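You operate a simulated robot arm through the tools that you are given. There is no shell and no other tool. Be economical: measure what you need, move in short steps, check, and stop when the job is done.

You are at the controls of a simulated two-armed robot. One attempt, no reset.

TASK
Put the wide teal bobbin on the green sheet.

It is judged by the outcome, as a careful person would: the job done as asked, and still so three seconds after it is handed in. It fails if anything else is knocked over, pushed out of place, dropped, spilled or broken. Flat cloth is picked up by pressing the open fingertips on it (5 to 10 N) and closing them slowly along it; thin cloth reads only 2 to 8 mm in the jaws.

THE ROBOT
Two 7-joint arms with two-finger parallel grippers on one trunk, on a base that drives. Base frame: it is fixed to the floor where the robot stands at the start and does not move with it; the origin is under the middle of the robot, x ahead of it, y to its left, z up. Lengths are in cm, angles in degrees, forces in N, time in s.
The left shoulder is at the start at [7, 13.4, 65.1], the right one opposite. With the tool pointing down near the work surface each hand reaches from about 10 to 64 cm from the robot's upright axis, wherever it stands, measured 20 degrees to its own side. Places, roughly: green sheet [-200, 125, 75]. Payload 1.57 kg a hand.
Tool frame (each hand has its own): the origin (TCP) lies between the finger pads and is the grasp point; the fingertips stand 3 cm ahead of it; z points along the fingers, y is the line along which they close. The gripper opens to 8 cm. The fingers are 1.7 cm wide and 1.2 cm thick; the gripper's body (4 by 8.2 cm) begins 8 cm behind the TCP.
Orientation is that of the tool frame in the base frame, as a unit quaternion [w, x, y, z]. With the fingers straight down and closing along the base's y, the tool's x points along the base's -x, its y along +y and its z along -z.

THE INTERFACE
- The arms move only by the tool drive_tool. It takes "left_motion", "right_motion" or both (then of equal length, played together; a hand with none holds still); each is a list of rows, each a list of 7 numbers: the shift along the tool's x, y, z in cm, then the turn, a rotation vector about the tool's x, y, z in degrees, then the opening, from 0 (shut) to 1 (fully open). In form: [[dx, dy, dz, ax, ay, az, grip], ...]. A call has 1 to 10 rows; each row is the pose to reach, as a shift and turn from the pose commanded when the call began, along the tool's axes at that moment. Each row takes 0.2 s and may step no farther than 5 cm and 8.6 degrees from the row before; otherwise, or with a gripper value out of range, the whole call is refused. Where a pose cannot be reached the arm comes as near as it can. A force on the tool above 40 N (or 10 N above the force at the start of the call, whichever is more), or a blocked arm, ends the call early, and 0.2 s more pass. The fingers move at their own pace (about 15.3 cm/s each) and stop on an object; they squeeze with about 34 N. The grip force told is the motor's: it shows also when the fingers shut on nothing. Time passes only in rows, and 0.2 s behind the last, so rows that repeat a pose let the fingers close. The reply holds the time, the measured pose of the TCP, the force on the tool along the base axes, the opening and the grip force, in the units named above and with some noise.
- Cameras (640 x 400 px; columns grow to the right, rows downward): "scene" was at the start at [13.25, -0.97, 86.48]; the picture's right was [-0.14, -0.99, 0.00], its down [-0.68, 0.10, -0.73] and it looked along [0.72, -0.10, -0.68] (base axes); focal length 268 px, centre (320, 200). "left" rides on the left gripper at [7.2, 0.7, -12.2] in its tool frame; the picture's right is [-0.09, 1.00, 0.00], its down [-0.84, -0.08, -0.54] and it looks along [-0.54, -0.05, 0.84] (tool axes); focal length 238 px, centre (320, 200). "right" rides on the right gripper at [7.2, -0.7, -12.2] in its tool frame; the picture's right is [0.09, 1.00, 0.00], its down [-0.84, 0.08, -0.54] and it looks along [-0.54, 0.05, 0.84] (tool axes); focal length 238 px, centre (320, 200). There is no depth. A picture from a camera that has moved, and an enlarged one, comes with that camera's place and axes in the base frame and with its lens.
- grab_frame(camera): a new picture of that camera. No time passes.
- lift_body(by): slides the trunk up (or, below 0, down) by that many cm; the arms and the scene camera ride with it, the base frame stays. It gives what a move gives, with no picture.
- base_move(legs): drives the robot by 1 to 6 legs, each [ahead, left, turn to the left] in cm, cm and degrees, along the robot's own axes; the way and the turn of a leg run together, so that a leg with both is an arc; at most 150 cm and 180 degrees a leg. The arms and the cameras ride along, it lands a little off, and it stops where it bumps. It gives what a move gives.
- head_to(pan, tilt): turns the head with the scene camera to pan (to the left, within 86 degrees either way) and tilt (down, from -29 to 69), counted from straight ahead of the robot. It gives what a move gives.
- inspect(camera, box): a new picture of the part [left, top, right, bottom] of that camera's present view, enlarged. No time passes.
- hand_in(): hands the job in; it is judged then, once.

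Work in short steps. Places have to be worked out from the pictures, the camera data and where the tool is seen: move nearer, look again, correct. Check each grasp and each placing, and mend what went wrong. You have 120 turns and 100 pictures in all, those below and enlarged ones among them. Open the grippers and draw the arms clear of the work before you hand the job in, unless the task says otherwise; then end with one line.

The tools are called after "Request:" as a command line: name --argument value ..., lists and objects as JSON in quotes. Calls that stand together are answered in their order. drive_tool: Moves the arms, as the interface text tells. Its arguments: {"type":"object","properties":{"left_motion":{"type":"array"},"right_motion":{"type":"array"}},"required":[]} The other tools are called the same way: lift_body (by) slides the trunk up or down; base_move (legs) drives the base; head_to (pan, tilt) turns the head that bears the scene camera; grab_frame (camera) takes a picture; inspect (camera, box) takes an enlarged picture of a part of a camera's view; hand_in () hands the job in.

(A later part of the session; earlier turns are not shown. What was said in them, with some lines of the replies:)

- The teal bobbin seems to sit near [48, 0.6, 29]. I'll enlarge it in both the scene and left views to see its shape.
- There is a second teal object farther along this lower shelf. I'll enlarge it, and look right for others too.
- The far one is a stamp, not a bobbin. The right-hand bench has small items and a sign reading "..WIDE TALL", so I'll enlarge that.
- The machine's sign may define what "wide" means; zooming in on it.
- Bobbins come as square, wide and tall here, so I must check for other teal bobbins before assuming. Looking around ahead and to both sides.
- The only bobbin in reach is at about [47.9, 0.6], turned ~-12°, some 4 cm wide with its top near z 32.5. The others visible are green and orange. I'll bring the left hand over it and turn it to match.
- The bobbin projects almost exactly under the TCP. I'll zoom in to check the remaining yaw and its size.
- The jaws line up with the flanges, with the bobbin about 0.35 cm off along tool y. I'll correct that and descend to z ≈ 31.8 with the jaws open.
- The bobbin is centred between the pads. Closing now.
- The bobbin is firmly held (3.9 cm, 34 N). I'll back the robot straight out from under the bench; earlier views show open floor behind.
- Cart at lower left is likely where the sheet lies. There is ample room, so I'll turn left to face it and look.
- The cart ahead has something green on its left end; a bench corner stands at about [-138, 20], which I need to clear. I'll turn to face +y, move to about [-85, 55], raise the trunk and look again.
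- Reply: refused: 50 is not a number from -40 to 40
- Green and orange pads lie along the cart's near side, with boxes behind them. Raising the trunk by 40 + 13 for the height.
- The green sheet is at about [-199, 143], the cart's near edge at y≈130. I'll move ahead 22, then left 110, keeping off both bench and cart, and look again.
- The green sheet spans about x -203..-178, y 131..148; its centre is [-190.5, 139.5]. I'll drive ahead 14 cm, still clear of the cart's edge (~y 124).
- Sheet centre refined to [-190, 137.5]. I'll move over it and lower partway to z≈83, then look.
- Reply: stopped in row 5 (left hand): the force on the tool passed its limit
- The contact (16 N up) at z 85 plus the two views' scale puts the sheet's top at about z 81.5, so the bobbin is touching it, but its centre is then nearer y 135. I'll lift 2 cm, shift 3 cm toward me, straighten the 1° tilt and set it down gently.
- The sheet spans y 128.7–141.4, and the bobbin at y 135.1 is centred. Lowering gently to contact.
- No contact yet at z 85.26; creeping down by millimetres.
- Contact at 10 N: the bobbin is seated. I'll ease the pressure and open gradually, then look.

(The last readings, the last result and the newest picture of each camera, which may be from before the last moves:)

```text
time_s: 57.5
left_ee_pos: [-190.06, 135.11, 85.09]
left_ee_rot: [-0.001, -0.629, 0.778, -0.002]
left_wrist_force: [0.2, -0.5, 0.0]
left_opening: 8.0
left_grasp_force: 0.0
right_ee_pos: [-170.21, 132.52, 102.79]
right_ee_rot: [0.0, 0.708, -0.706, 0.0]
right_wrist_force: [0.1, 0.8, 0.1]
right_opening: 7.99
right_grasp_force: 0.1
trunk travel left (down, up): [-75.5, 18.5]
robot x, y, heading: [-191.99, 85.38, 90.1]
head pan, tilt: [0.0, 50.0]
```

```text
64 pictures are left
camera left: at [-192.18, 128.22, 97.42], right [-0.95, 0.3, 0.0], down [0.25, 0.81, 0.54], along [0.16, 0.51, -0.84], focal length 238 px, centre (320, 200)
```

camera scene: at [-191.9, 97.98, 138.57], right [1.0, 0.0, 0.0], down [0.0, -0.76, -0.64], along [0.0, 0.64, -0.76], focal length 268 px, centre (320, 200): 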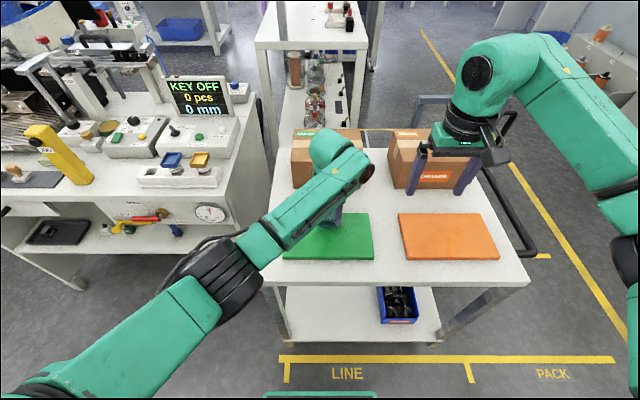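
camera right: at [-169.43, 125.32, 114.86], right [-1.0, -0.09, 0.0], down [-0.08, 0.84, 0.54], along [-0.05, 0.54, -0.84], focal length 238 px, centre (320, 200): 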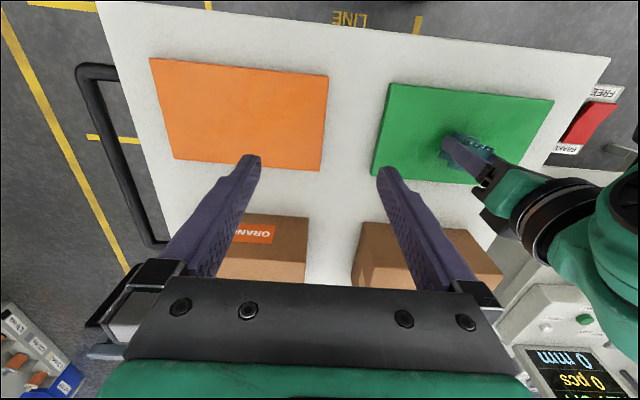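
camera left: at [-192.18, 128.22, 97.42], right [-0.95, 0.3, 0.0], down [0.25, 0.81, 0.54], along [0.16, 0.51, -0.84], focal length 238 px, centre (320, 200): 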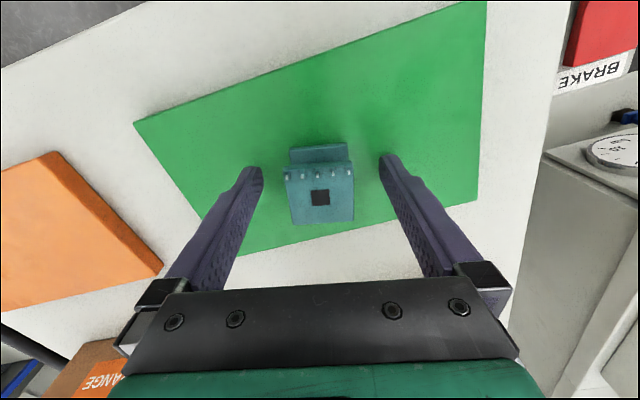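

The bobbin stands free between the open jaws on the green sheet. I'll raise the hand straight up, then back the robot off.

Request:
drive_tool --left_motion '[[0, 0, -2, 0, 0, 0, 1], [0, 0, -5, 0, 0, 0, 1], [0, 0, -9, 0, 0, 0, 1], [0, 0, -13, 0, 0, 0, 1]]'

Request:
base_move --legs '[[-18, 0, 0]]'

Request:
grab_frame --camera "left"

Request:
grab_frame --camera "scene"

```text
time_s: 58.5
left_ee_pos: [-190.11, 135.12, 98.18]
left_ee_rot: [-0.003, -0.629, 0.777, -0.002]
left_wrist_force: [-0.6, 0.6, 0.0]
left_opening: 8.0
left_grasp_force: 0.0
right_ee_pos: [-170.15, 132.37, 102.7]
right_ee_rot: [0.0, 0.707, -0.707, 0.0]
right_wrist_force: [0.0, -0.3, 0.1]
right_opening: 7.99
right_grasp_force: 0.0
trunk travel left (down, up): [-75.5, 18.5]
robot x, y, heading: [-191.94, 85.59, 90.3]
head pan, tilt: [0.0, 50.0]
```

```text
time_s: 60.0
left_ee_pos: [-190.03, 117.27, 98.04]
left_ee_rot: [-0.003, -0.629, 0.778, -0.003]
left_wrist_force: [-0.2, 0.2, -0.1]
left_opening: 8.03
left_grasp_force: 0.1
right_ee_pos: [-170.17, 114.9, 102.52]
right_ee_rot: [0.0, 0.708, -0.707, 0.0]
right_wrist_force: [0.5, -0.1, 0.9]
right_opening: 7.97
right_grasp_force: 0.2
trunk travel left (down, up): [-75.5, 18.5]
robot x, y, heading: [-192.03, 67.51, 90.4]
head pan, tilt: [0.0, 50.0]
```

```text
63 pictures are left
camera left: at [-192.17, 110.53, 110.33], right [-0.95, 0.3, 0.0], down [0.25, 0.81, 0.54], along [0.16, 0.51, -0.84], focal length 238 px, centre (320, 200)
```

left: 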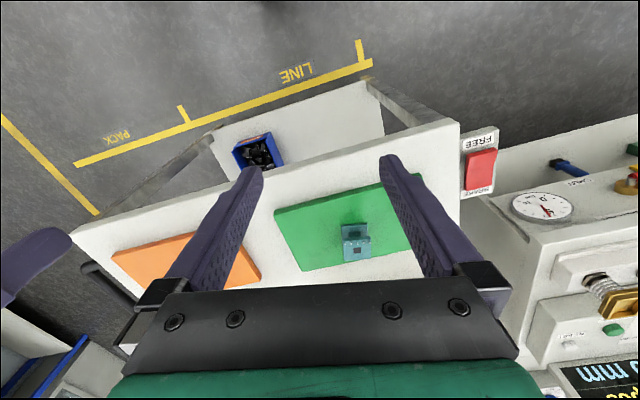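

```text
62 pictures are left
camera scene: at [-191.83, 80.73, 138.5], right [1.0, 0.0, 0.0], down [0.0, -0.77, -0.64], along [0.0, 0.64, -0.77], focal length 268 px, centre (320, 200)
```

scene: 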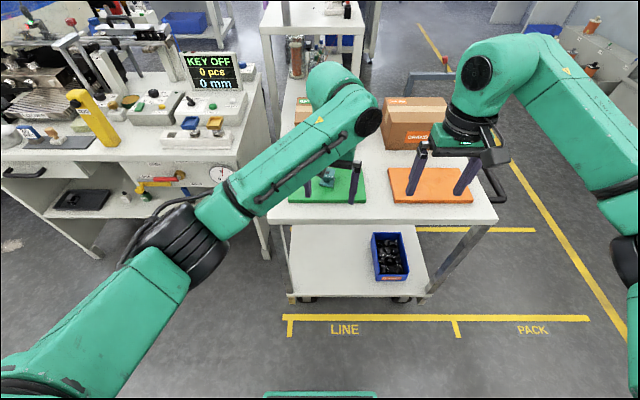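

The bobbin stands on the sheet; one zoomed check before handing in.

Request:
inspect --camera "left" --box '[264, 170, 424, 270]'

```text
4.00 times, centred on (344, 220) of left
camera zoom: at [-192.17, 110.53, 110.33], right [-0.95, 0.3, 0.0], down [0.25, 0.81, 0.54], along [0.16, 0.51, -0.84], focal length 953 px, centre (224, 120)
```

zoom: 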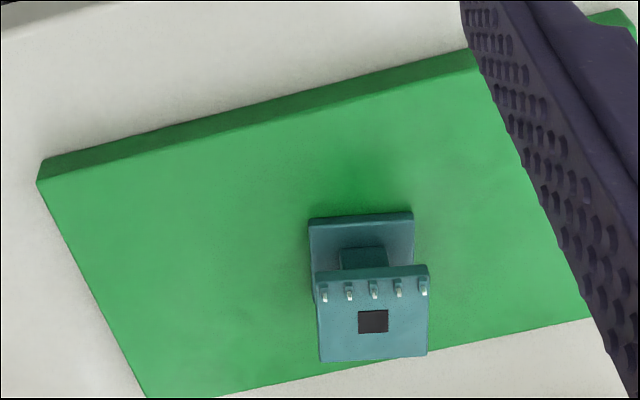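

The bobbin stands upright and fully on the green sheet, the grippers are open and clear, and nothing else has moved. Handing in.

Request:
hand_in

```text
The job is handed in.
```

The teal bobbin is standing upright on the green sheet on the cart. Both grippers are open and clear, and nothing else moved; it was the only teal bobbin I saw, so I took it to be the wide one.
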